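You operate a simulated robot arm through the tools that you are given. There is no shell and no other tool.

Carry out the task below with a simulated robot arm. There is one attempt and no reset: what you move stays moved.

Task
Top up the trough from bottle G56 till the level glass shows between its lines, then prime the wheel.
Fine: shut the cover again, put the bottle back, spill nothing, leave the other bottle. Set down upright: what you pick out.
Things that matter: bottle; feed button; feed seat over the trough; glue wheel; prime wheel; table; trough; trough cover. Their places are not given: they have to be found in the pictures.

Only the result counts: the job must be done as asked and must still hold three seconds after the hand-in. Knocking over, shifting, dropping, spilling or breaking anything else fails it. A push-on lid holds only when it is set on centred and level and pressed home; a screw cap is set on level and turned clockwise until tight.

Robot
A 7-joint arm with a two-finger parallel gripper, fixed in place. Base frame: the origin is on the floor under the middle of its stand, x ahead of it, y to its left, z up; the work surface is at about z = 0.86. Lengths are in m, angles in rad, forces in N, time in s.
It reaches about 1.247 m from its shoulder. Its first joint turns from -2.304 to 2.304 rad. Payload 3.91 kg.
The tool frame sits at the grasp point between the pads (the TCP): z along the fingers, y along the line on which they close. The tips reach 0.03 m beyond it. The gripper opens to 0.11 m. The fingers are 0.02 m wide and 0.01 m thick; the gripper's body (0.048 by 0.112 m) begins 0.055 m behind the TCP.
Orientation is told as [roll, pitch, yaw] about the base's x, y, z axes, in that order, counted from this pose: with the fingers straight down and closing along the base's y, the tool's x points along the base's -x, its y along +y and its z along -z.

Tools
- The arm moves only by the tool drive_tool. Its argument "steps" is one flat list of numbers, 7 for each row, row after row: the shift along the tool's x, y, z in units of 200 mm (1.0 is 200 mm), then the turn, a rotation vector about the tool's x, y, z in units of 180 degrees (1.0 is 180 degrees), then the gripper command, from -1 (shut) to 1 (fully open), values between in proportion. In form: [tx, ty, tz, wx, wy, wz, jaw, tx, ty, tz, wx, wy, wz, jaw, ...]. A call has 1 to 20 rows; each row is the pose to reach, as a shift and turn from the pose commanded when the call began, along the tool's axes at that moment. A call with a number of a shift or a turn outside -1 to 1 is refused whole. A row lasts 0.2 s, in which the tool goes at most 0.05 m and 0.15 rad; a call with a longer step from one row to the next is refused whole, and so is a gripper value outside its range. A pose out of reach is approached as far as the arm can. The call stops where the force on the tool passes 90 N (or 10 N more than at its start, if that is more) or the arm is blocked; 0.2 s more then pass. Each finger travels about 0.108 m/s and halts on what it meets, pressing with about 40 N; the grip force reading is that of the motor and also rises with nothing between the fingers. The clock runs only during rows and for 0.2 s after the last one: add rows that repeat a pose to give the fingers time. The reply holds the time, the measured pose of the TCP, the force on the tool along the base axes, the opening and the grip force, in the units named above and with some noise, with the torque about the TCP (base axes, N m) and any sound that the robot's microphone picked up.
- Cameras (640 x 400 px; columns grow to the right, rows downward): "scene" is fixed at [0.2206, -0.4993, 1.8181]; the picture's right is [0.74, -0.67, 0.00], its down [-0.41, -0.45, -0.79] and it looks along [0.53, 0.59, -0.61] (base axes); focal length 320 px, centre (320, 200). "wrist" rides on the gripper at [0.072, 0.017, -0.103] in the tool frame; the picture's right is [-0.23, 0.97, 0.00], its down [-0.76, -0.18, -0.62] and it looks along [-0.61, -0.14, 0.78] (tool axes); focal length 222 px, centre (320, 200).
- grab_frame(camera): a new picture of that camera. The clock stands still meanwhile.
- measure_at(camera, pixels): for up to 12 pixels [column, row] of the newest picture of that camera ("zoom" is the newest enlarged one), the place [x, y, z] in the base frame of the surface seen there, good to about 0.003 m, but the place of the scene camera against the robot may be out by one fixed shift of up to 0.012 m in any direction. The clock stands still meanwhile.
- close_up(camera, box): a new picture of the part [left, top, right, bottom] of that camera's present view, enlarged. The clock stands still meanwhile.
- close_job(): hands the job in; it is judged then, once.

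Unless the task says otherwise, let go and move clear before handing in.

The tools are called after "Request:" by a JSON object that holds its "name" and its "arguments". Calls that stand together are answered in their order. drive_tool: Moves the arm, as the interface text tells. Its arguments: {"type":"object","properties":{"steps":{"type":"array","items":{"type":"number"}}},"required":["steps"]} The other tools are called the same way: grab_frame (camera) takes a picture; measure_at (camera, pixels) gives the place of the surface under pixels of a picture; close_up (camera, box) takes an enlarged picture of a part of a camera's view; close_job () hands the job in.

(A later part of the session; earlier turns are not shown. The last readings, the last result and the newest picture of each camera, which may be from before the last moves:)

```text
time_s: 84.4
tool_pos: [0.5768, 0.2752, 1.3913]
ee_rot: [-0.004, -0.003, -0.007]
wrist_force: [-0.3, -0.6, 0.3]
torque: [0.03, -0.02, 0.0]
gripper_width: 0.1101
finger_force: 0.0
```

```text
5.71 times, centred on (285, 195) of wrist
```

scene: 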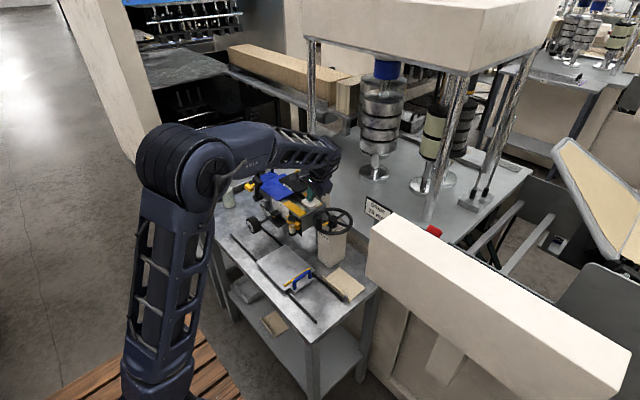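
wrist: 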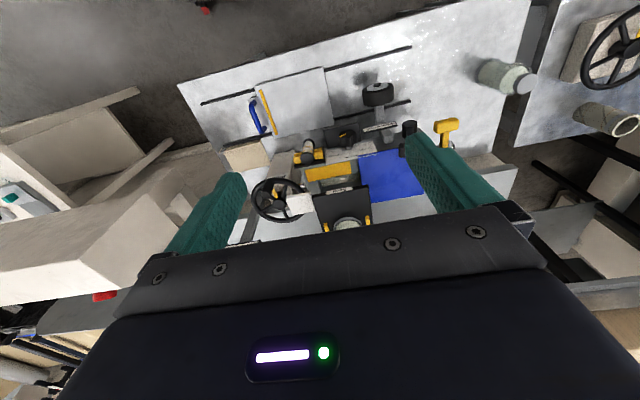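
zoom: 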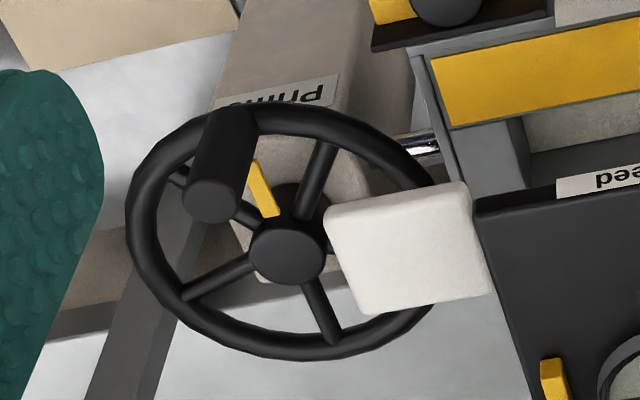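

The button pad and plate look plain. I'll compare the liquid height in G56 against G57 to see whether any glue has left the bottle.

Request:
{"name": "close_up", "arguments": {"camera": "scene", "box": [296, 138, 336, 178]}}

Request:
{"name": "measure_at", "arguments": {"camera": "zoom", "pixels": [[225, 140], [225, 150], [225, 160], [225, 170], [200, 150], [250, 150], [225, 50], [225, 390], [330, 330]]}}

Request:
{"name": "close_up", "arguments": {"camera": "scene", "box": [210, 175, 250, 215]}}

Request:
{"name": "measure_at", "arguments": {"camera": "zoom", "pixels": [[150, 120], [150, 130], [150, 140], [140, 130], [165, 130], [135, 70], [180, 330], [300, 330]]}}

```text
10.00 times, centred on (316, 158) of scene
```

zoom: 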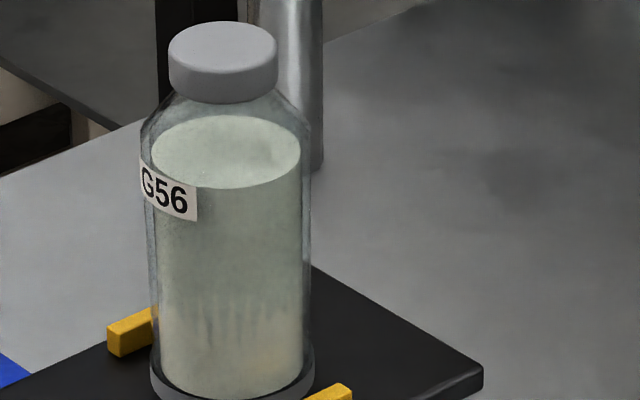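

```text
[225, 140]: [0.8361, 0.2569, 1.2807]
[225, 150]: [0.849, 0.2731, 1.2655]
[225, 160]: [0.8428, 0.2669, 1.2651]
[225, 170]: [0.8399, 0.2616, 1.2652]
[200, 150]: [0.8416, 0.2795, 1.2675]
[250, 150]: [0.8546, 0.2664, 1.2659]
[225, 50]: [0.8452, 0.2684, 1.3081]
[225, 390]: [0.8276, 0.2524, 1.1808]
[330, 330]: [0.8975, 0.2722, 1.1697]
```

```text
10.00 times, centred on (230, 195) of scene
```

zoom: 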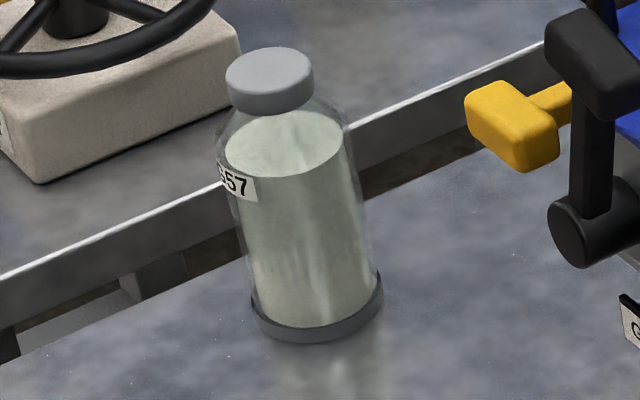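

```text
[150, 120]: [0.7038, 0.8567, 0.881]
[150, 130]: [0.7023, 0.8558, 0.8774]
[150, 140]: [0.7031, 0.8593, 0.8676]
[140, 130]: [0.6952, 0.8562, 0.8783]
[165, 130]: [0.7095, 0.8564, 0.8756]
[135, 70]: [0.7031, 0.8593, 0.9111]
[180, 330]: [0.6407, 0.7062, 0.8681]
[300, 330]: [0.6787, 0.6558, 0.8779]
```

I used wrong pixels for G57. I'll re-measure its liquid top.

Request:
{"name": "measure_at", "arguments": {"camera": "zoom", "pixels": [[285, 130], [285, 140], [285, 150], [285, 160], [265, 145], [305, 145], [270, 75], [320, 320], [400, 330]]}}

```text
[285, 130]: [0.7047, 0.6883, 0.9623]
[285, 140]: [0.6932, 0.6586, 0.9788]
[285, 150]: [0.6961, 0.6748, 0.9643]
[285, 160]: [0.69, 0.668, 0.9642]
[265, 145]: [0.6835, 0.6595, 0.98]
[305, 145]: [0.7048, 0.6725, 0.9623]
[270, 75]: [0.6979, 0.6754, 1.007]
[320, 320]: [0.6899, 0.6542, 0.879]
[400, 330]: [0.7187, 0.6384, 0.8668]
```

The liquid heights are equal in both bottles (about 0.096 m), so nothing has been drawn from G56. I'll look around for instructions or labels I may have missed before changing anything.

Request:
{"name": "close_up", "arguments": {"camera": "scene", "box": [230, 260, 380, 360]}}

Request:
{"name": "close_up", "arguments": {"camera": "scene", "box": [350, 180, 450, 250]}}

Request:
{"name": "close_up", "arguments": {"camera": "scene", "box": [250, 195, 330, 245]}}

Request:
{"name": "close_up", "arguments": {"camera": "wrist", "box": [180, 60, 300, 180]}}

```text
4.00 times, centred on (305, 310) of scene
```

zoom: 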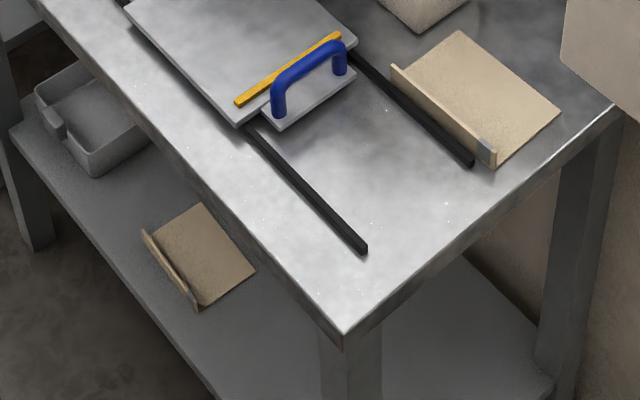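

```text
5.71 times, centred on (400, 215) of scene
```

zoom: 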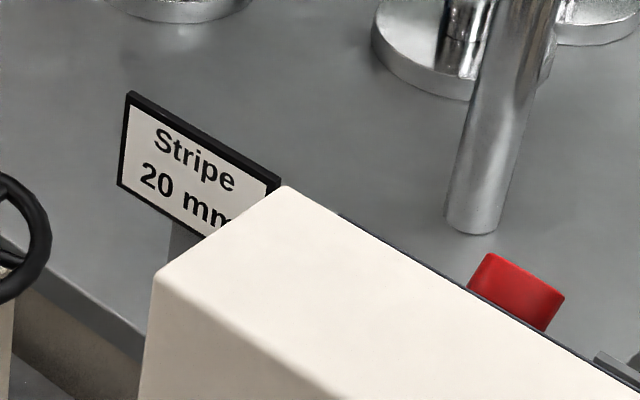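

```text
8.00 times, centred on (290, 220) of scene
```

zoom: 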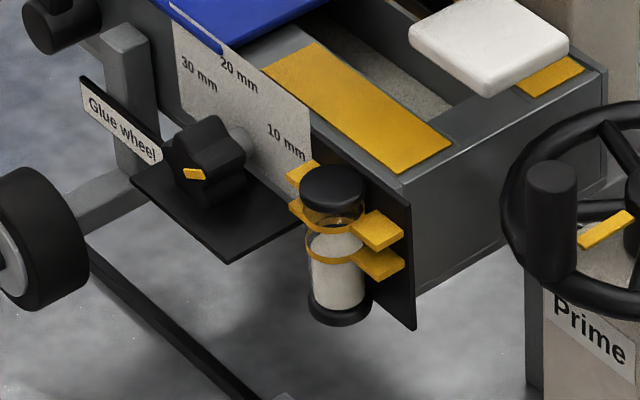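

```text
3.33 times, centred on (240, 120) of wrist
```

zoom: 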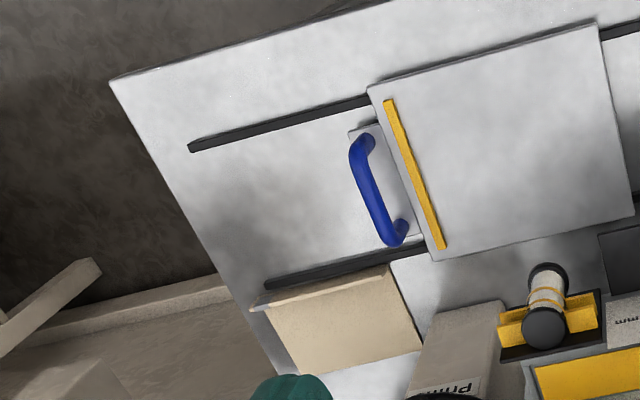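

Nothing written tells me more. "Set down upright" rules out inverting the bottle, so the likeliest culprit is the cover not fully open. I'll check what stopped it near the black disc by the yellow lever.

Request:
{"name": "drive_tool", "arguments": {"steps": [-0.1, 0.18, 0, 0, 0, 0, 1, -0.2, 0.36, 0, 0, 0, 0, 1, -0.3, 0.54, 0, 0, 0, 0, 1, -0.4, 0.72, 0.05, 0, 0, 0, 1, -0.45, 0.85, 0.1, 0, 0, 0, 1, -0.45, 0.85, 0.1, 0, 0, 0, 1]}}

Request:
{"name": "grab_frame", "arguments": {"camera": "wrist"}}

Request:
{"name": "close_up", "arguments": {"camera": "wrist", "box": [250, 60, 410, 180]}}

```text
time_s: 85.8
tool_pos: [0.6667, 0.4449, 1.3711]
ee_rot: [-0.002, -0.003, -0.006]
wrist_force: [0.3, 0.0, -0.5]
torque: [0.03, 0.01, -0.03]
gripper_width: 0.1102
finger_force: 0.1
```

```text
taken
```

wrist: 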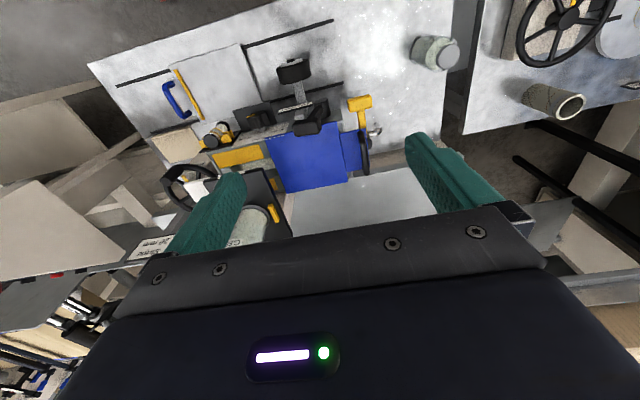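

```text
3.33 times, centred on (330, 120) of wrist
```

zoom: 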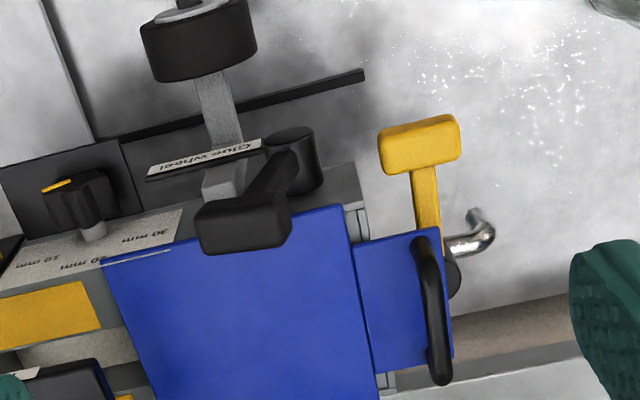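

The plate passes over the tap without touching. I'll measure the handle's current position to get the true opening.

Request:
{"name": "measure_at", "arguments": {"camera": "zoom", "pixels": [[430, 270], [437, 320], [425, 245], [440, 360], [352, 300], [335, 215], [450, 340], [120, 265], [150, 350], [455, 280], [363, 220], [420, 360]]}}

```text
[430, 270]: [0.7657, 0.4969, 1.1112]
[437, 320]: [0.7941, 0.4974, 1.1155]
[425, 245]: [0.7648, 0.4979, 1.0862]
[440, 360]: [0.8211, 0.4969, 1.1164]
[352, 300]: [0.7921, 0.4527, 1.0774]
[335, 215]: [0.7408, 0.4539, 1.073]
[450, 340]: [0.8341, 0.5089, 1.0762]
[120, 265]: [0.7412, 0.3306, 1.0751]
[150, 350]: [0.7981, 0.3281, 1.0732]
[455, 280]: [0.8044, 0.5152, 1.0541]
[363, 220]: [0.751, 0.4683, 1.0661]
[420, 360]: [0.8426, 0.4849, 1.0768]
```

The handle is at y 0.497, so the cover is fully at its stop (0.127 travel). One combination is untested: the centred bottle together with a full press to the hard stop. I'll try that.

Request:
{"name": "drive_tool", "arguments": {"steps": [0.1, -0.18, 0, 0, 0, 0, 1, 0.2, -0.38, 0, 0, 0, 0, 0, 0.2, -0.58, 0, 0, 0, 0, -1, 0.2, -0.78, 0, 0, 0, 0, -1, 0.2, -0.98, 0, 0, 0, 0, -1, 0.2, -0.98, 0, 0, 0, 0, -1]}}

Request:
{"name": "drive_tool", "arguments": {"steps": [-0.1, -0.2, 0, -0.02, 0, 0, -1, -0.2, -0.4, 0, -0.045, 0, 0, -1, -0.36, -0.55, 0, -0.07, 0, 0, -1, -0.54, -0.62, 0.03, -0.095, 0, 0, -1, -0.72, -0.62, 0.1, -0.111, 0, 0, -1, -0.8, -0.62, 0.25, -0.111, 0, 0, -1, -0.8, -0.62, 0.33, -0.111, 0, 0, -1, -0.8, -0.62, 0.33, -0.111, 0, 0, -1]}}

```text
time_s: 87.2
tool_pos: [0.6261, 0.2474, 1.3706]
ee_rot: [-0.002, -0.004, -0.005]
wrist_force: [-0.4, 0.2, 0.1]
torque: [0.0, 0.0, 0.01]
gripper_width: 0.0
finger_force: 37.5
```

```text
time_s: 89.0
tool_pos: [0.7859, 0.1225, 1.3041]
ee_rot: [0.347, -0.003, -0.005]
wrist_force: [0.2, 0.2, 0.7]
torque: [-0.01, -0.01, 0.01]
gripper_width: 0.0
finger_force: 37.3
```

Request:
{"name": "drive_tool", "arguments": {"steps": [0, 0, 0.15, 0, 0, 0, -1, 0, 0, 0.3, 0, 0, 0, -1, 0, 0, 0.45, 0, 0, 0, -1, 0, 0, 0.6, 0, 0, 0, -1, 0, 0, 0.69, 0, 0, 0, -1, 0, 0, 0.74, 0, 0, 0, -1, 0, 0, 0.79, 0, 0, 0, -1, 0, 0, 0.805, 0, 0, 0, -1, 0, 0, 0.815, 0, 0, 0, -1]}}

Request:
{"name": "close_up", "arguments": {"camera": "scene", "box": [280, 212, 304, 236]}}

Request:
{"name": "measure_at", "arguments": {"camera": "zoom", "pixels": [[310, 205], [310, 215], [310, 225], [310, 235], [310, 245], [330, 210], [330, 220], [330, 230], [295, 220], [295, 230], [345, 210], [345, 220]]}}

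```text
time_s: 91.0
tool_pos: [0.7863, 0.1764, 1.1556]
ee_rot: [0.349, -0.009, -0.006]
wrist_force: [-1.7, -20.5, 37.4]
torque: [-0.58, 0.13, 0.02]
gripper_width: 0.0
finger_force: 37.5
heard: click
```

```text
16.00 times, centred on (292, 224) of scene
```

zoom: 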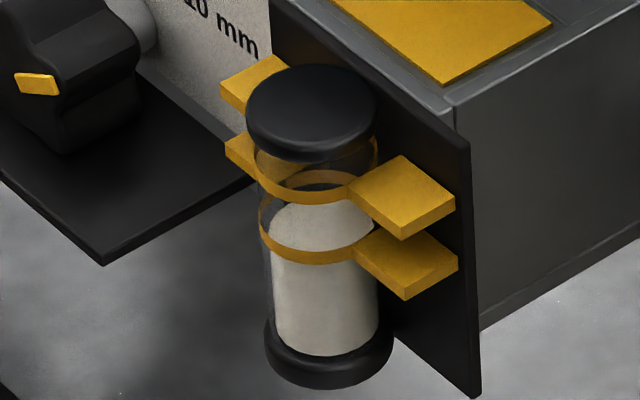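

```text
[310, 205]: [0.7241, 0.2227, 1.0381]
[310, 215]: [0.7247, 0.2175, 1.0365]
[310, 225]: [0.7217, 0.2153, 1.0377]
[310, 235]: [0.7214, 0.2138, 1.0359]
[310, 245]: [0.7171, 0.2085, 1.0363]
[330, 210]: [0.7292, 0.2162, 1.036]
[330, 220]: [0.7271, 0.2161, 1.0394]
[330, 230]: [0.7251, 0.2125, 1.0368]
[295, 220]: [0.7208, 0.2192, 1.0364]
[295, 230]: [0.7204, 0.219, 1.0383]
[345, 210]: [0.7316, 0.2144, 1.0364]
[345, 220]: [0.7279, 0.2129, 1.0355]
```

I'll hold the full press for another 3 s in two stages, measuring in between.

Request:
{"name": "drive_tool", "arguments": {"steps": [0, 0, 0, 0, 0, 0, -1, 0, 0, 0, 0, 0, 0, -1, 0, 0, 0, 0, 0, 0, -1, 0, 0, 0, 0, 0, 0, -1, 0, 0, 0, 0, 0, 0, -1, 0, 0, 0, 0, 0, 0, -1, 0, 0, 0, 0, 0, 0, -1, 0, 0, 0, 0, 0, 0, -1, 0, 0, 0, 0, 0, 0, -1, 0, 0, 0, 0, 0, 0, -1]}}

Request:
{"name": "close_up", "arguments": {"camera": "scene", "box": [280, 212, 304, 236]}}

Request:
{"name": "measure_at", "arguments": {"camera": "zoom", "pixels": [[310, 205], [310, 215], [310, 225], [310, 235], [310, 245], [330, 210], [330, 220], [330, 230], [295, 220], [295, 230], [345, 210], [345, 220]]}}

```text
time_s: 93.2
tool_pos: [0.7849, 0.1788, 1.1522]
ee_rot: [0.349, -0.005, -0.005]
wrist_force: [2.8, -1.0, 53.6]
torque: [0.06, -0.07, 0.01]
gripper_width: 0.0
finger_force: 37.4
```

```text
16.00 times, centred on (292, 224) of scene
```

zoom: 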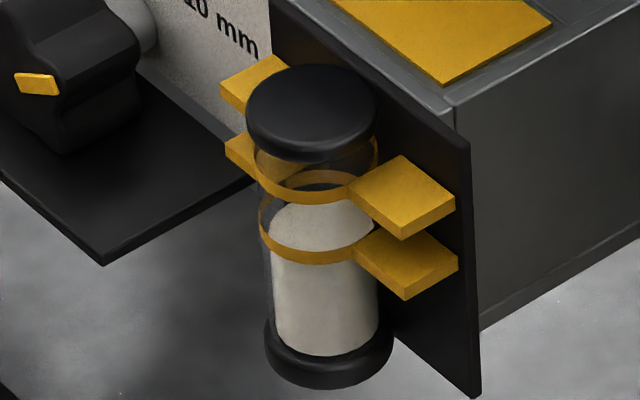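

```text
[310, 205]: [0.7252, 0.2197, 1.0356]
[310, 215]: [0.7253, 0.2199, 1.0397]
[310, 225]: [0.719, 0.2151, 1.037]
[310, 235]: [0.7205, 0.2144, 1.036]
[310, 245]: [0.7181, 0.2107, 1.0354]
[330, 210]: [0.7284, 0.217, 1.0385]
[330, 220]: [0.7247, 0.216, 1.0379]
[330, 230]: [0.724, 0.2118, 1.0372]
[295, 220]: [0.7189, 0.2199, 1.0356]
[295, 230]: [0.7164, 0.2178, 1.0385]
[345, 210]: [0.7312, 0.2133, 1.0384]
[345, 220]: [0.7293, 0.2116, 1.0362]
```

The level is still flat at 1.0371, even with a centred bottle and a full press. The spout hangs at x ≈ 0.803, directly over the slot, so the "seat over the trough" may be the front part of the plate. I'll release the button and go back above the bottle.

Request:
{"name": "drive_tool", "arguments": {"steps": [0, 0, -0.1, 0, 0, 0, -1, 0, 0, -0.3, 0, 0, 0, -1, 0, 0, -0.5, 0, 0, 0, -1, 0, 0, -0.7, 0, 0, 0, -1, 0, 0, -0.81, 0, 0, 0, -1]}}

Request:
{"name": "drive_tool", "arguments": {"steps": [0, 0.085, -0.235, 0.028, 0, 0, -1, 0, 0.17, -0.47, 0.055, 0, 0, -1, -0.1, 0.405, -0.385, 0.083, 0, 0, 0, -0.2, 0.617, -0.308, 0.111, 0, 0, 0.7, -0.25, 0.758, -0.257, 0.111, 0, 0, 0.7, -0.295, 0.864, -0.219, 0.111, 0, 0, 0.7, -0.295, 0.864, -0.219, 0.111, 0, 0, 0.7]}}

```text
time_s: 94.4
tool_pos: [0.7868, 0.1235, 1.3044]
ee_rot: [0.346, -0.003, -0.005]
wrist_force: [0.5, -0.3, 0.8]
torque: [0.01, -0.01, -0.01]
gripper_width: 0.0
finger_force: 37.8
```

```text
refused: row 3 steps farther than a row can; nothing moved
```

Request:
{"name": "drive_tool", "arguments": {"steps": [0, 0.085, -0.235, 0.028, 0, 0, -1, 0, 0.17, -0.47, 0.055, 0, 0, -1, -0.075, 0.358, -0.402, 0.083, 0, 0, 0, -0.15, 0.546, -0.333, 0.111, 0, 0, 0.7, -0.225, 0.734, -0.266, 0.111, 0, 0, 0.7, -0.295, 0.864, -0.219, 0.111, 0, 0, 0.7, -0.295, 0.864, -0.219, 0.111, 0, 0, 0.7]}}

Request:
{"name": "grab_frame", "arguments": {"camera": "wrist"}}

```text
time_s: 96.0
tool_pos: [0.8448, 0.2714, 1.4015]
ee_rot: [-0.002, -0.003, -0.006]
wrist_force: [-0.2, 0.5, -0.4]
torque: [0.01, 0.03, 0.01]
gripper_width: 0.0934
finger_force: 0.1
```

```text
taken
```

wrist: 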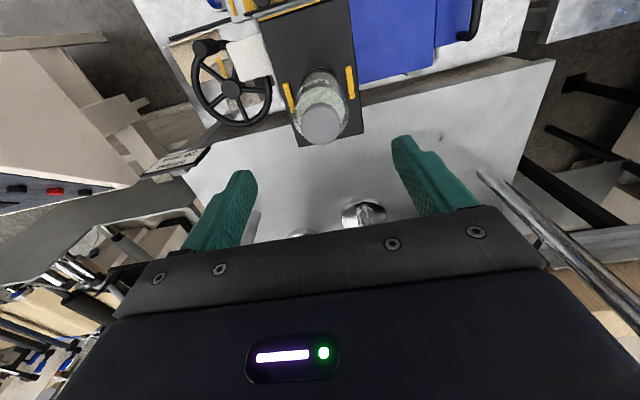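

I'll descend, grip, and carry the bottle 40 mm forward along the plate, directly above the spout.

Request:
{"name": "drive_tool", "arguments": {"steps": [0, 0, 0.2, 0, 0, 0, 0.7, 0, 0, 0.4, 0, 0, 0, 0.7, 0, 0, 0.6, 0, 0, 0, 0.7, 0, 0, 0.73, 0, 0, 0, 0.7, 0, 0, 0.73, 0, 0, 0, 0.2, 0, 0, 0.73, 0, 0, 0, -0.5, 0, 0, 0.73, 0, 0, 0, -1, 0, 0, 0.73, 0, 0, 0, -1]}}

Request:
{"name": "drive_tool", "arguments": {"steps": [0, 0, -0.04, 0, 0, 0, -1, 0, 0, -0.08, 0, 0, 0, -1, 0.07, 0, -0.08, 0, 0, 0, -1, 0.14, 0, -0.08, 0, 0, 0, -1, 0.2, 0, -0.08, 0, 0, 0, -1, 0.2, 0, -0.04, 0, 0, 0, -1, 0.2, 0, -0.01, 0, 0, 0, -1, 0.2, 0, 0.004, 0, 0, 0, -1, 0.2, 0, 0.004, 0, 0, 0, -1]}}

```text
time_s: 97.8
tool_pos: [0.8442, 0.2724, 1.2583]
ee_rot: [-0.003, -0.003, -0.005]
wrist_force: [0.9, -0.1, 0.8]
torque: [-0.01, -0.03, 0.0]
gripper_width: 0.0594
finger_force: 39.9
```

```text
time_s: 99.8
tool_pos: [0.8064, 0.2711, 1.2561]
ee_rot: [0.001, -0.005, -0.004]
wrist_force: [-0.2, -0.5, 3.3]
torque: [0.09, 0.04, -0.03]
gripper_width: 0.0593
finger_force: 39.7
```

The bottle is set down at x ≈ 0.806 with contact. I'll release and check that it stands well.

Request:
{"name": "drive_tool", "arguments": {"steps": [0, 0, 0, 0, 0, 0, 0.2, 0, 0, 0, 0, 0, 0, 0.5, 0, 0, 0, 0, 0, 0, 0.7, 0, 0, -0.1, 0, 0, 0, 0.7, 0, 0, -0.3, 0, 0, 0, 0.7, 0, 0, -0.5, 0, 0, 0, 0.7, 0, 0, -0.72, 0, 0, 0, 0.7, 0, 0, -0.72, 0, 0, 0, 0.7]}}

Request:
{"name": "close_up", "arguments": {"camera": "scene", "box": [260, 130, 340, 210]}}

Request:
{"name": "grab_frame", "arguments": {"camera": "wrist"}}

```text
time_s: 101.6
tool_pos: [0.8059, 0.2704, 1.3986]
ee_rot: [0.0, -0.004, -0.004]
wrist_force: [0.4, 0.5, 1.0]
torque: [-0.05, 0.01, -0.01]
gripper_width: 0.0934
finger_force: 0.1
```

```text
5.00 times, centred on (300, 170) of scene
```

zoom: 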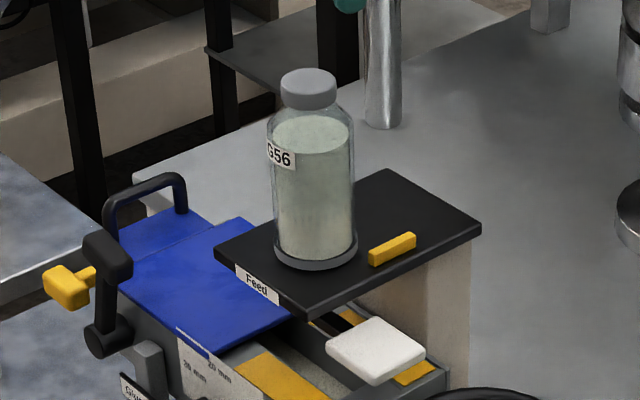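

```text
taken
```

wrist: 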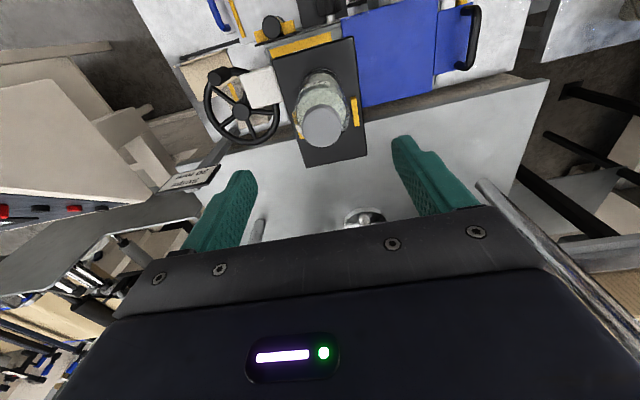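

The bottle stands stably above the spout. I'll go to the button again, slightly further from the bottle.

Request:
{"name": "drive_tool", "arguments": {"steps": [0.03, -0.2, 0, -0.025, 0, 0, 0, 0.06, -0.42, 0, -0.055, 0, 0, -1, 0.08, -0.62, 0, -0.085, 0, 0, -1, 0.08, -0.765, 0.1, -0.111, 0, 0, -1, 0.08, -0.765, 0.3, -0.111, 0, 0, -1, 0.08, -0.765, 0.475, -0.111, 0, 0, -1, 0.08, -0.765, 0.475, -0.111, 0, 0, -1]}}

Request:
{"name": "drive_tool", "arguments": {"steps": [0, 0, 0.15, 0, 0, 0, -1, 0, 0, 0.3, 0, 0, 0, -1, 0, 0, 0.45, 0, 0, 0, -1, 0, 0, 0.6, 0, 0, 0, -1, 0, 0, 0.69, 0, 0, 0, -1, 0, 0, 0.69, 0, 0, 0, -1]}}

Request:
{"name": "close_up", "arguments": {"camera": "scene", "box": [260, 130, 350, 220]}}

Request:
{"name": "grab_frame", "arguments": {"camera": "wrist"}}

```text
time_s: 103.2
tool_pos: [0.7876, 0.1187, 1.3053]
ee_rot: [0.348, -0.004, -0.007]
wrist_force: [0.4, -0.7, -0.2]
torque: [0.0, 0.01, 0.0]
gripper_width: 0.0
finger_force: 37.4
```

```text
time_s: 104.6
tool_pos: [0.7901, 0.1653, 1.1766]
ee_rot: [0.347, -0.003, -0.006]
wrist_force: [1.1, 0.3, 0.3]
torque: [0.05, -0.01, 0.01]
gripper_width: 0.0
finger_force: 37.6
```

```text
4.44 times, centred on (305, 175) of scene
```

zoom: 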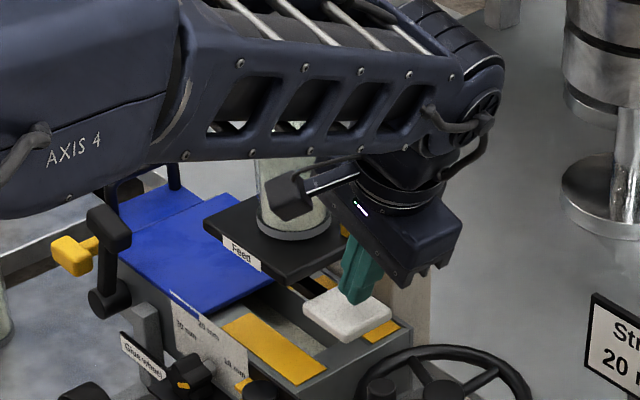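

```text
taken
```

wrist: 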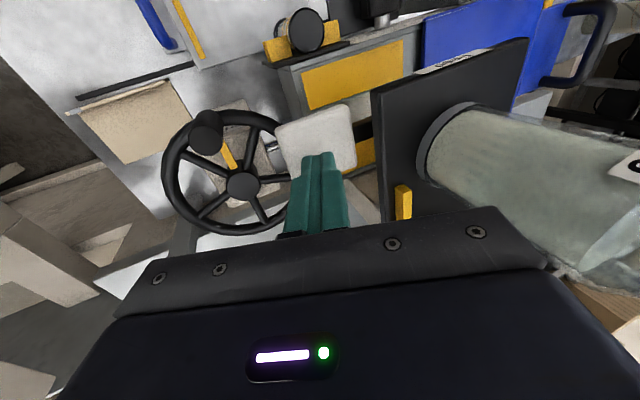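

Clearances look fine. I'll press to the click and measure.

Request:
{"name": "drive_tool", "arguments": {"steps": [0, 0, 0.05, 0, 0, 0, -1, 0, 0, 0.1, 0, 0, 0, -1, 0, 0, 0.12, 0, 0, 0, -1, 0, 0, 0.12, 0, 0, 0, -1, 0, 0, 0.12, 0, 0, 0, -1]}}

Request:
{"name": "close_up", "arguments": {"camera": "scene", "box": [280, 212, 304, 236]}}

Request:
{"name": "measure_at", "arguments": {"camera": "zoom", "pixels": [[310, 205], [310, 215], [310, 225], [310, 235], [310, 245], [330, 210], [330, 220], [330, 230], [295, 220], [295, 230], [345, 210], [345, 220]]}}

```text
time_s: 105.8
tool_pos: [0.7891, 0.1726, 1.1545]
ee_rot: [0.347, -0.005, -0.007]
wrist_force: [3.2, -7.1, 17.1]
torque: [-0.17, -0.08, -0.02]
gripper_width: 0.0004
finger_force: 37.7
heard: click
```

```text
16.00 times, centred on (292, 224) of scene
```

zoom: 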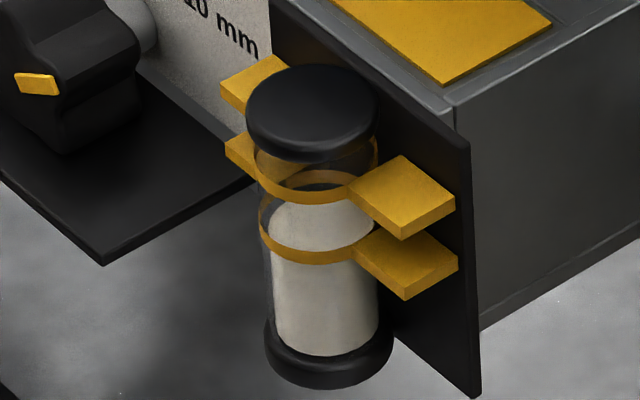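

```text
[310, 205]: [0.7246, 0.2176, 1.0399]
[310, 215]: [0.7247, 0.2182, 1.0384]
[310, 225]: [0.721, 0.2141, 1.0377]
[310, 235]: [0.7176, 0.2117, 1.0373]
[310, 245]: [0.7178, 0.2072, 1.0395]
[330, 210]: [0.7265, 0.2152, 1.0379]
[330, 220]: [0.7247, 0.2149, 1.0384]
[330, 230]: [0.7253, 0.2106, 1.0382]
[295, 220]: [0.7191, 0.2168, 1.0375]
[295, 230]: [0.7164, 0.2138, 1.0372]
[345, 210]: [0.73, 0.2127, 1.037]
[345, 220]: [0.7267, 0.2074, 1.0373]
```

The mean rose to 1.0380, above the earlier 1.0371, and the white surface looks a touch higher. I'll hold 0.6 s more and re-measure.

Request:
{"name": "drive_tool", "arguments": {"steps": [0, 0, 0, 0, 0, 0, -1, 0, 0, 0, 0, 0, 0, -1, 0, 0, 0, 0, 0, 0, -1]}}

Request:
{"name": "close_up", "arguments": {"camera": "scene", "box": [280, 212, 304, 236]}}

Request:
{"name": "measure_at", "arguments": {"camera": "zoom", "pixels": [[310, 205], [310, 215], [310, 225], [310, 235], [310, 245], [330, 210], [330, 220], [330, 230], [295, 220], [295, 230], [345, 210], [345, 220]]}}

```text
time_s: 106.6
tool_pos: [0.7891, 0.1744, 1.1553]
ee_rot: [0.348, -0.005, -0.006]
wrist_force: [4.0, -2.7, 22.7]
torque: [-0.05, -0.1, -0.01]
gripper_width: 0.0
finger_force: 37.8
```

```text
16.00 times, centred on (292, 224) of scene
```

zoom: 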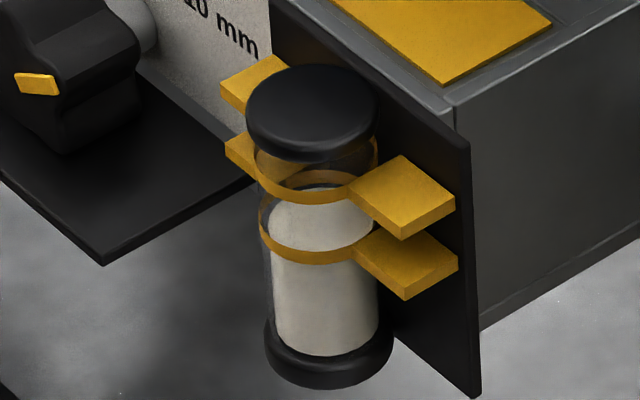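

```text
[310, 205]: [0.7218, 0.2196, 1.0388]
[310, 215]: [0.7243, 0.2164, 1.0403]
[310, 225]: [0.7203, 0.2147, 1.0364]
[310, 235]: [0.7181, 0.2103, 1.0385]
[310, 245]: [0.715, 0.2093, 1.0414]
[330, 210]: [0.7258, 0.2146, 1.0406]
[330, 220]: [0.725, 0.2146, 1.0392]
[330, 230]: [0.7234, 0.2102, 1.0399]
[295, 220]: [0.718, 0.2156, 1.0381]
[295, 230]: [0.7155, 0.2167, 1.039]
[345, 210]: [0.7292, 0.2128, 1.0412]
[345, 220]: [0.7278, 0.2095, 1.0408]
```

It's feeding now: the level is 1.0395 and rising about 1.9 mm/s. The real seat is over the spout. The target is about 1.050, midway between the lines at 1.042 and 1.059. I'll hold about 1.8 s and re-check.

Request:
{"name": "drive_tool", "arguments": {"steps": [0, 0, 0, 0, 0, 0, -1, 0, 0, 0, 0, 0, 0, -1, 0, 0, 0, 0, 0, 0, -1, 0, 0, 0, 0, 0, 0, -1, 0, 0, 0, 0, 0, 0, -1, 0, 0, 0, 0, 0, 0, -1, 0, 0, 0, 0, 0, 0, -1, 0, 0, 0, 0, 0, 0, -1]}}

Request:
{"name": "close_up", "arguments": {"camera": "scene", "box": [280, 212, 304, 236]}}

Request:
{"name": "measure_at", "arguments": {"camera": "zoom", "pixels": [[310, 200], [310, 207], [310, 215], [310, 225], [310, 235], [330, 205], [330, 215], [330, 225], [295, 215], [295, 225], [345, 205], [345, 215]]}}

```text
time_s: 108.4
tool_pos: [0.7881, 0.1717, 1.1536]
ee_rot: [0.347, -0.005, -0.007]
wrist_force: [-0.7, 1.8, 24.6]
torque: [0.1, 0.05, -0.01]
gripper_width: 0.0
finger_force: 38.3
```

```text
16.00 times, centred on (292, 224) of scene
```

zoom: 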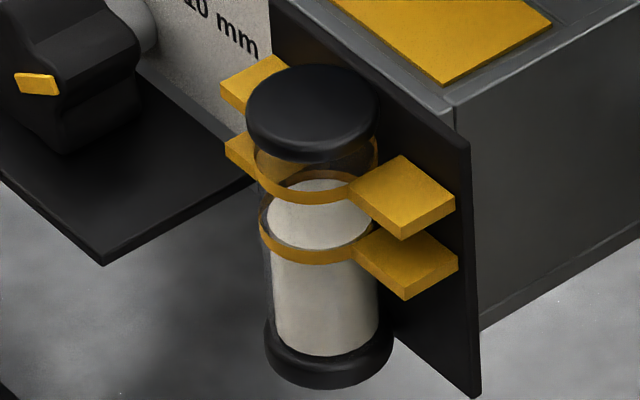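

```text
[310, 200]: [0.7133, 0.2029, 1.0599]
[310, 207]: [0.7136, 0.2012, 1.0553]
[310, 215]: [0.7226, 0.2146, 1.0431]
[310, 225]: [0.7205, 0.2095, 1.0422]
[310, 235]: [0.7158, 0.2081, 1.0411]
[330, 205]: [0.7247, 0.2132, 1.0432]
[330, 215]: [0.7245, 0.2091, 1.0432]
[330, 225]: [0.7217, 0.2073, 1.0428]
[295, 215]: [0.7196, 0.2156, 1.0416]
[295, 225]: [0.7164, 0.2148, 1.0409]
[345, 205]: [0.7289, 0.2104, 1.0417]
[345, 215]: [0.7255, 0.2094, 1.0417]
```

The level is at about 1.042, rising about 1.5 mm/s. I'll hold another 3 s and check.

Request:
{"name": "drive_tool", "arguments": {"steps": [0, 0, 0, 0, 0, 0, -1, 0, 0, 0, 0, 0, 0, -1, 0, 0, 0, 0, 0, 0, -1, 0, 0, 0, 0, 0, 0, -1, 0, 0, 0, 0, 0, 0, -1, 0, 0, 0, 0, 0, 0, -1, 0, 0, 0, 0, 0, 0, -1, 0, 0, 0, 0, 0, 0, -1, 0, 0, 0, 0, 0, 0, -1, 0, 0, 0, 0, 0, 0, -1, 0, 0, 0, 0, 0, 0, -1, 0, 0, 0, 0, 0, 0, -1, 0, 0, 0, 0, 0, 0, -1]}}

Request:
{"name": "close_up", "arguments": {"camera": "scene", "box": [280, 212, 304, 236]}}

Request:
{"name": "measure_at", "arguments": {"camera": "zoom", "pixels": [[310, 210], [310, 218], [310, 225], [310, 235], [330, 205], [330, 215], [330, 225], [295, 215], [295, 225], [345, 205], [345, 215], [310, 256]]}}

```text
time_s: 111.2
tool_pos: [0.7885, 0.1733, 1.1555]
ee_rot: [0.348, -0.005, -0.004]
wrist_force: [-0.2, -0.8, 24.1]
torque: [0.0, 0.01, -0.01]
gripper_width: 0.0002
finger_force: 37.8
```

```text
16.00 times, centred on (292, 224) of scene
```

zoom: 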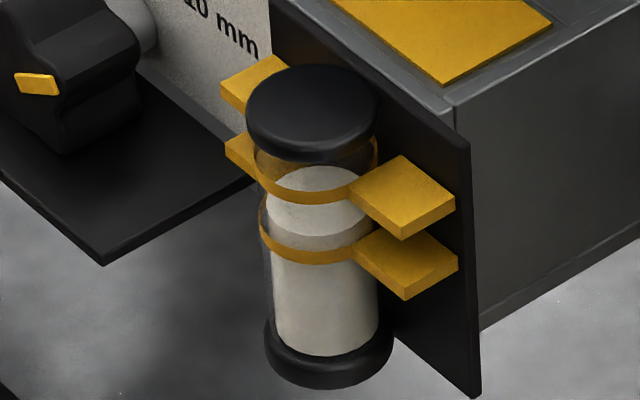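

```text
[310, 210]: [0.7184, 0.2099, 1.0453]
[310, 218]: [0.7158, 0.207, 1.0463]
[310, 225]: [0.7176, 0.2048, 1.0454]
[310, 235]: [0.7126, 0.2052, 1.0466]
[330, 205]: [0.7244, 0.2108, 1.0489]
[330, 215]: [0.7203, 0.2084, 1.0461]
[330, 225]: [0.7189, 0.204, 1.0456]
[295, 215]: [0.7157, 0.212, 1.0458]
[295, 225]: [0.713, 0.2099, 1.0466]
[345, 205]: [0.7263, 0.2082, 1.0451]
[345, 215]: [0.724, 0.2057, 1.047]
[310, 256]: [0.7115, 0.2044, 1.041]
```

The level is about 1.046, already between the lines (1.041 and 1.059). I'll hold about 1.8 s more to reach the middle.

Request:
{"name": "drive_tool", "arguments": {"steps": [0, 0, 0, 0, 0, 0, -1, 0, 0, 0, 0, 0, 0, -1, 0, 0, 0, 0, 0, 0, -1, 0, 0, 0, 0, 0, 0, -1, 0, 0, 0, 0, 0, 0, -1, 0, 0, 0, 0, 0, 0, -1, 0, 0, 0, 0, 0, 0, -1, 0, 0, 0, 0, 0, 0, -1]}}

Request:
{"name": "drive_tool", "arguments": {"steps": [0, 0, -0.1, 0, 0, 0, -1, 0, 0, -0.2, 0, 0, 0, -1]}}

Request:
{"name": "close_up", "arguments": {"camera": "scene", "box": [280, 212, 304, 236]}}

Request:
{"name": "measure_at", "arguments": {"camera": "zoom", "pixels": [[310, 210], [310, 218], [310, 225], [330, 205], [330, 215], [330, 222], [295, 210], [295, 218], [345, 205], [345, 212], [310, 256], [310, 192]]}}

```text
time_s: 113.0
tool_pos: [0.7879, 0.1739, 1.1555]
ee_rot: [0.346, -0.006, -0.006]
wrist_force: [1.6, 0.3, 24.2]
torque: [0.02, 0.01, 0.01]
gripper_width: 0.0
finger_force: 37.9
```

```text
time_s: 113.6
tool_pos: [0.7896, 0.1598, 1.1914]
ee_rot: [0.348, -0.003, -0.008]
wrist_force: [0.8, 1.1, 0.1]
torque: [-0.01, 0.01, -0.02]
gripper_width: 0.0001
finger_force: 37.7
```

```text
16.00 times, centred on (292, 224) of scene
```

zoom: 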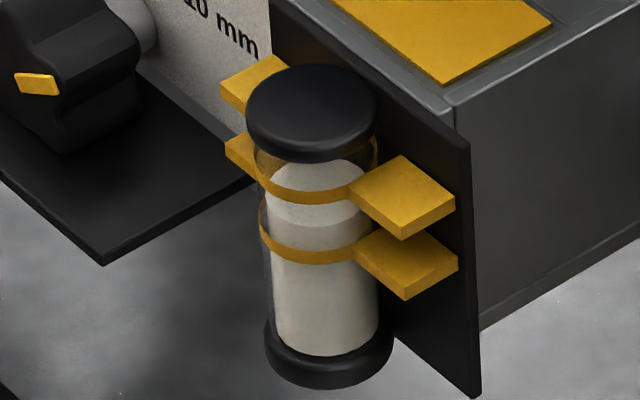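

```text
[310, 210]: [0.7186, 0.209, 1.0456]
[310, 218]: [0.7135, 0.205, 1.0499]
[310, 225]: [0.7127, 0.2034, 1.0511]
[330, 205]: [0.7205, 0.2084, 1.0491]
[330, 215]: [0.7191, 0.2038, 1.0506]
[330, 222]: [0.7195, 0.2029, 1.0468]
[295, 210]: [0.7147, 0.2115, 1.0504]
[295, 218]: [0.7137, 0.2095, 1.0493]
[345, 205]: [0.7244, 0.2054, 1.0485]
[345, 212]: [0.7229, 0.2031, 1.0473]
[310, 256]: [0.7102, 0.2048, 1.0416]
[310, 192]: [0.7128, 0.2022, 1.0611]
```

The level is at about 1.049, nearly midway between the lines (1.0415 and 1.060), and the button is released. Next I'll return G56. First I retreat and go above it.

Request:
{"name": "drive_tool", "arguments": {"steps": [0, 0, -0.15, 0, 0, 0, -1, 0, 0, -0.35, 0, 0, 0, -1, 0, 0, -0.55, 0, 0, 0, -1, 0, 0, -0.61, 0, 0, 0, -1]}}

Request:
{"name": "drive_tool", "arguments": {"steps": [0, 0.085, -0.235, 0.028, 0, 0, -1, 0, 0.17, -0.47, 0.055, 0, 0, -1, -0.03, 0.382, -0.393, 0.083, 0, 0, 0, -0.06, 0.593, -0.316, 0.111, 0, 0, 0.7, -0.0925, 0.778, -0.239, 0.111, 0, 0, 0.7, -0.0925, 0.876, -0.188, 0.111, 0, 0, 0.7, -0.0925, 0.876, -0.188, 0.111, 0, 0, 0.7]}}

Request:
{"name": "grab_frame", "arguments": {"camera": "wrist"}}

Request:
{"name": "close_up", "arguments": {"camera": "wrist", "box": [270, 50, 380, 150]}}

```text
time_s: 114.6
tool_pos: [0.7896, 0.1157, 1.3078]
ee_rot: [0.348, -0.002, -0.006]
wrist_force: [-0.2, 0.4, 0.2]
torque: [-0.01, 0.0, 0.02]
gripper_width: 0.0
finger_force: 37.9
```

```text
time_s: 116.2
tool_pos: [0.8086, 0.2694, 1.4016]
ee_rot: [-0.002, -0.003, -0.004]
wrist_force: [0.0, 0.1, 0.4]
torque: [0.01, 0.0, -0.04]
gripper_width: 0.0936
finger_force: 0.0
```

```text
taken
```

wrist: 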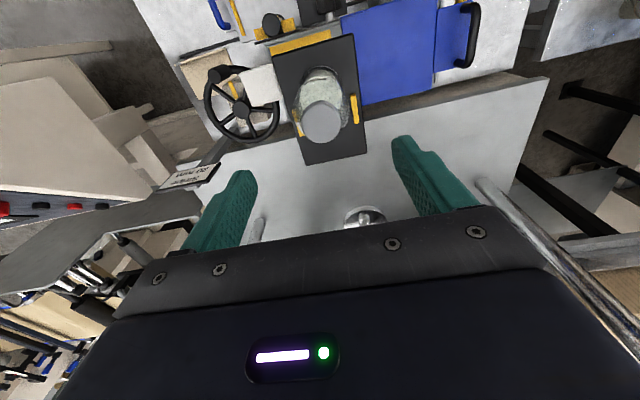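

```text
4.00 times, centred on (325, 100) of wrist
```

zoom: 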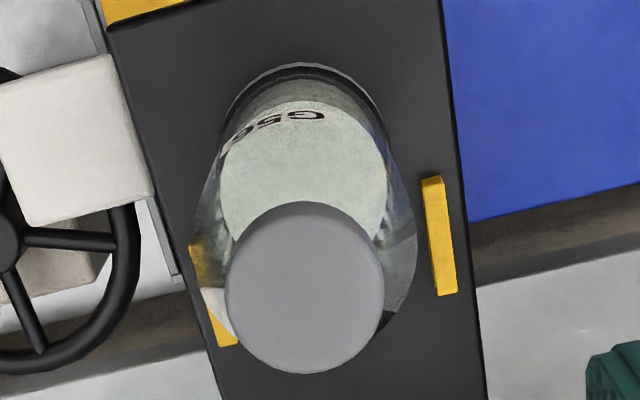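

The bottle's liquid has dropped as expected, with the label now above the surface. I'll measure the cap centre and then grip.

Request:
{"name": "measure_at", "arguments": {"camera": "zoom", "pixels": [[305, 288], [232, 300], [378, 280], [300, 215], [310, 365], [305, 270], [305, 305]]}}

```text
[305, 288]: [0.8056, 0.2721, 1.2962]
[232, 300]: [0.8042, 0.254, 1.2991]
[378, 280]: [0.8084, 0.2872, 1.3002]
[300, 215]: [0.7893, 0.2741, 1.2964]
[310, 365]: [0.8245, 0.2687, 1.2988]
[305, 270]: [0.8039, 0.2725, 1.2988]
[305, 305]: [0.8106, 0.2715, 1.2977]
```

The cap centre is at (0.8065,0.271). I'll descend and grip.

Request:
{"name": "drive_tool", "arguments": {"steps": [0.01, 0.006, 0.2, 0, 0, 0, 0.7, 0.01, 0.006, 0.4, 0, 0, 0, 0.7, 0.01, 0.006, 0.6, 0, 0, 0, 0.7, 0.01, 0.006, 0.73, 0, 0, 0, 0.7, 0.01, 0.006, 0.73, 0, 0, 0, 0.2, 0.01, 0.006, 0.73, 0, 0, 0, -0.5, 0.01, 0.006, 0.73, 0, 0, 0, -1, 0.01, 0.006, 0.73, 0, 0, 0, -1]}}

Request:
{"name": "drive_tool", "arguments": {"steps": [0, 0, -0.05, 0, 0, 0, -1, 0, 0, -0.15, 0, 0, 0, -1, 0, 0, -0.3, 0, 0, 0, -1, 0, 0, -0.45, 0, 0, 0, -1, 0, 0, -0.5, 0, 0, 0, -1]}}

```text
time_s: 118.0
tool_pos: [0.806, 0.2712, 1.2547]
ee_rot: [-0.001, -0.003, -0.006]
wrist_force: [1.3, -0.5, 0.1]
torque: [0.08, -0.17, -0.07]
gripper_width: 0.0591
finger_force: 39.9
```

```text
time_s: 119.2
tool_pos: [0.8069, 0.2717, 1.354]
ee_rot: [-0.002, -0.003, -0.006]
wrist_force: [1.0, 0.3, -3.8]
torque: [0.04, 0.0, 0.01]
gripper_width: 0.0592
finger_force: 40.2
```

It's lifted. I'll carry it high back toward its home spot at (0.599,0.694).

Request:
{"name": "drive_tool", "arguments": {"steps": [0.087, 0.167, 0, 0, 0, 0, -1, 0.173, 0.333, 0, 0, 0, 0, -1, 0.26, 0.5, 0, 0, 0, 0, -1, 0.347, 0.667, 0, 0, 0, 0, -1, 0.433, 0.833, 0, 0, 0, 0, -1, 0.52, 1.0, 0, 0, 0, 0, -1]}}

Request:
{"name": "drive_tool", "arguments": {"steps": [0.087, 0.167, 0, 0, 0, 0, -1, 0.173, 0.333, 0, 0, 0, 0, -1, 0.26, 0.5, 0, 0, 0, 0, -1, 0.347, 0.667, 0, 0, 0, 0, -1, 0.433, 0.833, 0, 0, 0, 0, -1, 0.52, 1.0, 0, 0, 0, 0, -1, 0.52, 1.0, 0, 0, 0, 0, -1]}}

```text
time_s: 120.6
tool_pos: [0.7042, 0.4728, 1.355]
ee_rot: [-0.002, -0.004, -0.007]
wrist_force: [0.6, -1.0, -3.0]
torque: [0.06, 0.08, -0.02]
gripper_width: 0.0593
finger_force: 40.5
```

```text
time_s: 122.2
tool_pos: [0.6004, 0.6738, 1.3521]
ee_rot: [-0.002, -0.004, -0.006]
wrist_force: [-0.1, -0.5, -2.7]
torque: [-0.04, -0.01, -0.01]
gripper_width: 0.0592
finger_force: 40.0
```

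I'll align to home x/y and descend in stages.

Request:
{"name": "drive_tool", "arguments": {"steps": [0.006, 0.1, 0, 0, 0, 0, -1, 0.006, 0.1, 0.2, 0, 0, 0, -1, 0.006, 0.1, 0.4, 0, 0, 0, -1, 0.006, 0.1, 0.6, 0, 0, 0, -1, 0.006, 0.1, 0.8, 0, 0, 0, -1, 0.006, 0.1, 0.95, 0, 0, 0, -1, 0.006, 0.1, 0.95, 0, 0, 0, -1]}}

Request:
{"name": "drive_tool", "arguments": {"steps": [0, 0, 0.2, 0, 0, 0, -1, 0, 0, 0.4, 0, 0, 0, -1, 0, 0, 0.6, 0, 0, 0, -1, 0, 0, 0.75, 0, 0, 0, -1, 0, 0, 0.88, 0, 0, 0, -1, 0, 0, 0.88, 0, 0, 0, -1]}}

Request:
{"name": "close_up", "arguments": {"camera": "scene", "box": [170, 150, 250, 230]}}

```text
time_s: 123.8
tool_pos: [0.6013, 0.6919, 1.1631]
ee_rot: [0.0, -0.003, -0.004]
wrist_force: [-0.1, 0.2, -3.0]
torque: [0.0, 0.01, 0.02]
gripper_width: 0.0593
finger_force: 39.8
```

```text
time_s: 125.2
tool_pos: [0.5993, 0.6895, 0.9867]
ee_rot: [-0.002, -0.003, -0.006]
wrist_force: [0.6, 0.5, -3.1]
torque: [-0.01, -0.02, -0.01]
gripper_width: 0.0593
finger_force: 39.8
```

```text
5.00 times, centred on (210, 190) of scene
```

zoom: 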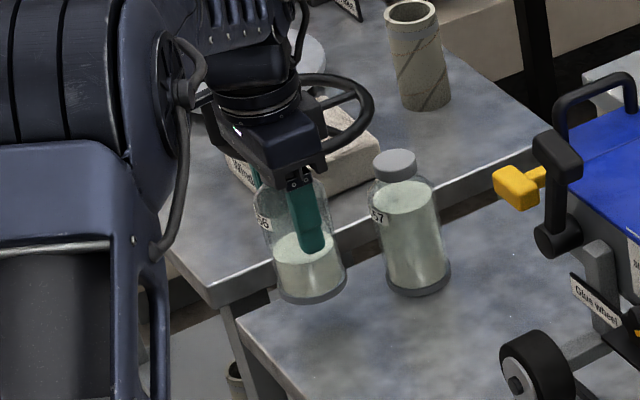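

The bottle is over home, about 33 mm above the table. I'll correct y by +4 mm and lower it slowly.

Request:
{"name": "drive_tool", "arguments": {"steps": [0, 0.02, 0.05, 0, 0, 0, -1, 0, 0.02, 0.1, 0, 0, 0, -1, 0, 0.02, 0.14, 0, 0, 0, -1, 0, 0.02, 0.14, 0, 0, 0, -1]}}

Request:
{"name": "drive_tool", "arguments": {"steps": [0, 0, 0.01, 0, 0, 0, -1, 0, 0, 0.02, 0, 0, 0, -1, 0, 0, 0.02, 0, 0, 0, -1]}}

```text
time_s: 126.2
tool_pos: [0.6007, 0.6947, 0.9606]
ee_rot: [-0.002, -0.003, -0.004]
wrist_force: [0.6, -0.6, -2.7]
torque: [0.02, 0.04, -0.03]
gripper_width: 0.0595
finger_force: 39.6
```

```text
time_s: 127.0
tool_pos: [0.6003, 0.6952, 0.9557]
ee_rot: [-0.001, -0.003, -0.004]
wrist_force: [0.5, -0.9, -2.3]
torque: [-0.03, -0.01, -0.01]
gripper_width: 0.0594
finger_force: 40.1
```

Request:
{"name": "drive_tool", "arguments": {"steps": [0, 0, 0.008, 0, 0, 0, -1, 0, 0, 0.014, 0, 0, 0, -1, 0, 0, 0.014, 0, 0, 0, -1]}}

```text
time_s: 127.8
tool_pos: [0.6016, 0.6954, 0.9533]
ee_rot: [-0.001, -0.003, -0.005]
wrist_force: [-0.6, 0.1, -3.3]
torque: [-0.01, 0.02, 0.01]
gripper_width: 0.0594
finger_force: 40.4
```

It's still hanging at −3.3 N. I'll continue down gently.

Request:
{"name": "drive_tool", "arguments": {"steps": [0, 0, 0.006, 0, 0, 0, -1, 0, 0, 0.012, 0, 0, 0, -1, 0, 0, 0.012, 0, 0, 0, -1]}}

```text
time_s: 128.6
tool_pos: [0.6005, 0.6953, 0.9516]
ee_rot: [-0.001, -0.005, -0.007]
wrist_force: [1.0, -4.9, 14.8]
torque: [-0.32, 0.08, -0.01]
gripper_width: 0.0595
finger_force: 40.3
```

Contact with the table is at +15 N, within 2 mm of the home position. I'll relax slightly, release, and rise.

Request:
{"name": "drive_tool", "arguments": {"steps": [0, 0, -0.006, 0, 0, 0, -1, 0, 0, -0.006, 0, 0, 0, 0.1, 0, 0, -0.006, 0, 0, 0, 0.4, 0, 0, -0.006, 0, 0, 0, 0.6, 0, 0, -0.006, 0, 0, 0, 0.6]}}

Request:
{"name": "drive_tool", "arguments": {"steps": [0, 0, -0.1, 0, 0, 0, 0.6, 0, 0, -0.3, 0, 0, 0, 0.6, 0, 0, -0.5, 0, 0, 0, 0.6, 0, 0, -0.7, 0, 0, 0, 0.6, 0, 0, -0.9, 0, 0, 0, 0.6, 0, 0, -1.0, 0, 0, 0, 0.6]}}

Request:
{"name": "close_up", "arguments": {"camera": "scene", "box": [180, 150, 260, 230]}}

Request:
{"name": "grab_frame", "arguments": {"camera": "wrist"}}

```text
time_s: 129.8
tool_pos: [0.6005, 0.6957, 0.9516]
ee_rot: [-0.002, -0.006, -0.004]
wrist_force: [-0.1, 0.1, -0.2]
torque: [-0.02, 0.02, 0.03]
gripper_width: 0.0877
finger_force: 0.0
```

```text
time_s: 131.2
tool_pos: [0.6003, 0.6967, 1.1536]
ee_rot: [-0.001, -0.003, -0.005]
wrist_force: [-0.2, 0.1, -0.3]
torque: [-0.01, 0.0, -0.01]
gripper_width: 0.0879
finger_force: 0.1
```

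```text
5.00 times, centred on (220, 190) of scene
```

zoom: 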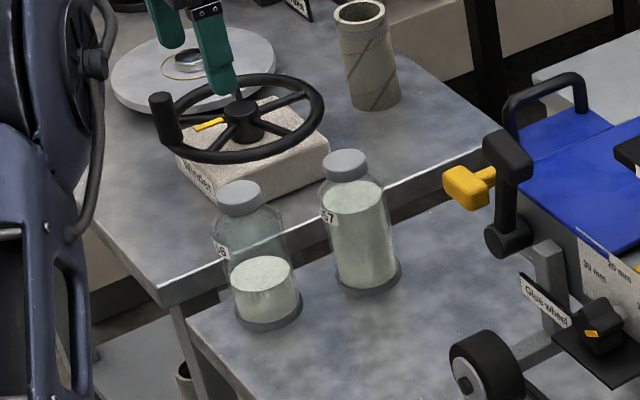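

```text
taken
```

wrist: 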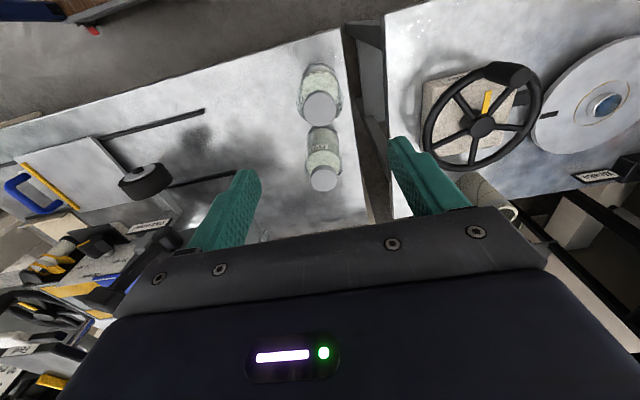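

G56 is back upright next to G57. Next I'll shut the cover, moving to above its handle at (0.80,0.497) with the same tilt as before.

Request:
{"name": "drive_tool", "arguments": {"steps": [-0.1, -0.05, -0.15, 0.014, 0, 0, 0.2, -0.22, -0.15, -0.25, 0.028, 0, 0, -0.2, -0.36, -0.27, -0.33, 0.042, 0, 0, -0.2, -0.5, -0.39, -0.33, 0.056, 0, 0, -0.2, -0.64, -0.5, -0.33, 0.07, 0, 0, -0.2, -0.78, -0.62, -0.33, 0.084, 0, 0, -0.2, -0.9, -0.73, -0.33, 0.098, 0, 0, -0.2, -1.0, -0.83, -0.33, 0.111, 0, 0, -0.2, -1.0, -0.83, -0.33, 0.111, 0, 0, -0.2]}}

Request:
{"name": "grab_frame", "arguments": {"camera": "wrist"}}

Request:
{"name": "close_up", "arguments": {"camera": "wrist", "box": [260, 50, 420, 170]}}

```text
time_s: 133.2
tool_pos: [0.801, 0.5292, 1.2205]
ee_rot: [-0.35, -0.004, -0.006]
wrist_force: [0.5, 0.4, 0.3]
torque: [-0.02, -0.01, -0.03]
gripper_width: 0.0442
finger_force: 0.0
```

```text
taken
```

wrist: 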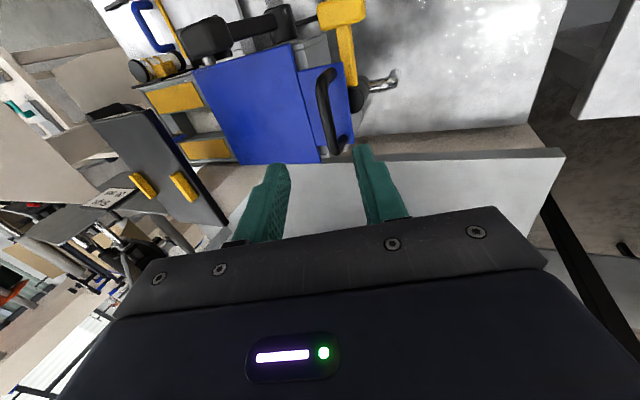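

```text
3.33 times, centred on (340, 110) of wrist
```

zoom: 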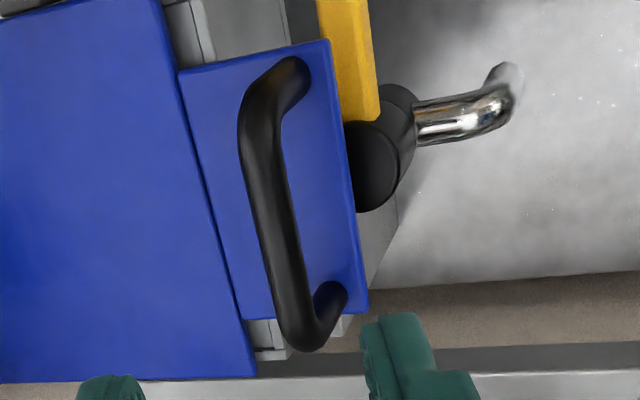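

I'll descend along the tilted axis to straddle the bar at (0.80,0.497,1.112).

Request:
{"name": "drive_tool", "arguments": {"steps": [0, 0.031, 0.1, 0, 0, 0, -0.2, 0, 0.031, 0.25, 0, 0, 0, -0.2, 0, 0.031, 0.4, 0, 0, 0, -0.2, 0, 0.031, 0.5, 0, 0, 0, -0.2, 0, 0.031, 0.556, 0, 0, 0, -0.2, 0, 0.031, 0.556, 0, 0, 0, -0.2]}}

Request:
{"name": "drive_tool", "arguments": {"steps": [0, 0, 0, 0, 0, 0, -0.7, 0, 0, 0, 0, 0, 0, -1, 0, 0, 0, 0, 0, 0, -1]}}

Request:
{"name": "close_up", "arguments": {"camera": "scene", "box": [235, 140, 315, 210]}}

```text
time_s: 134.6
tool_pos: [0.7987, 0.4954, 1.1112]
ee_rot: [-0.349, -0.004, -0.005]
wrist_force: [0.2, -0.6, -0.2]
torque: [-0.04, 0.01, -0.03]
gripper_width: 0.0439
finger_force: 0.0
```

```text
time_s: 135.4
tool_pos: [0.7988, 0.4956, 1.1116]
ee_rot: [-0.352, -0.003, -0.006]
wrist_force: [-1.2, -0.9, -5.6]
torque: [0.0, 0.02, 0.52]
gripper_width: 0.0116
finger_force: 45.1
```

```text
5.71 times, centred on (275, 175) of scene
```

zoom: 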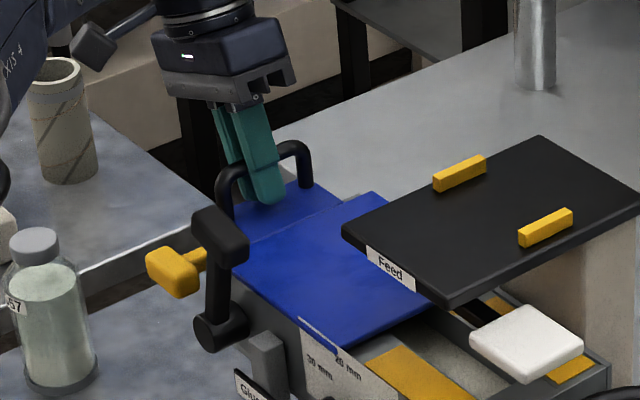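

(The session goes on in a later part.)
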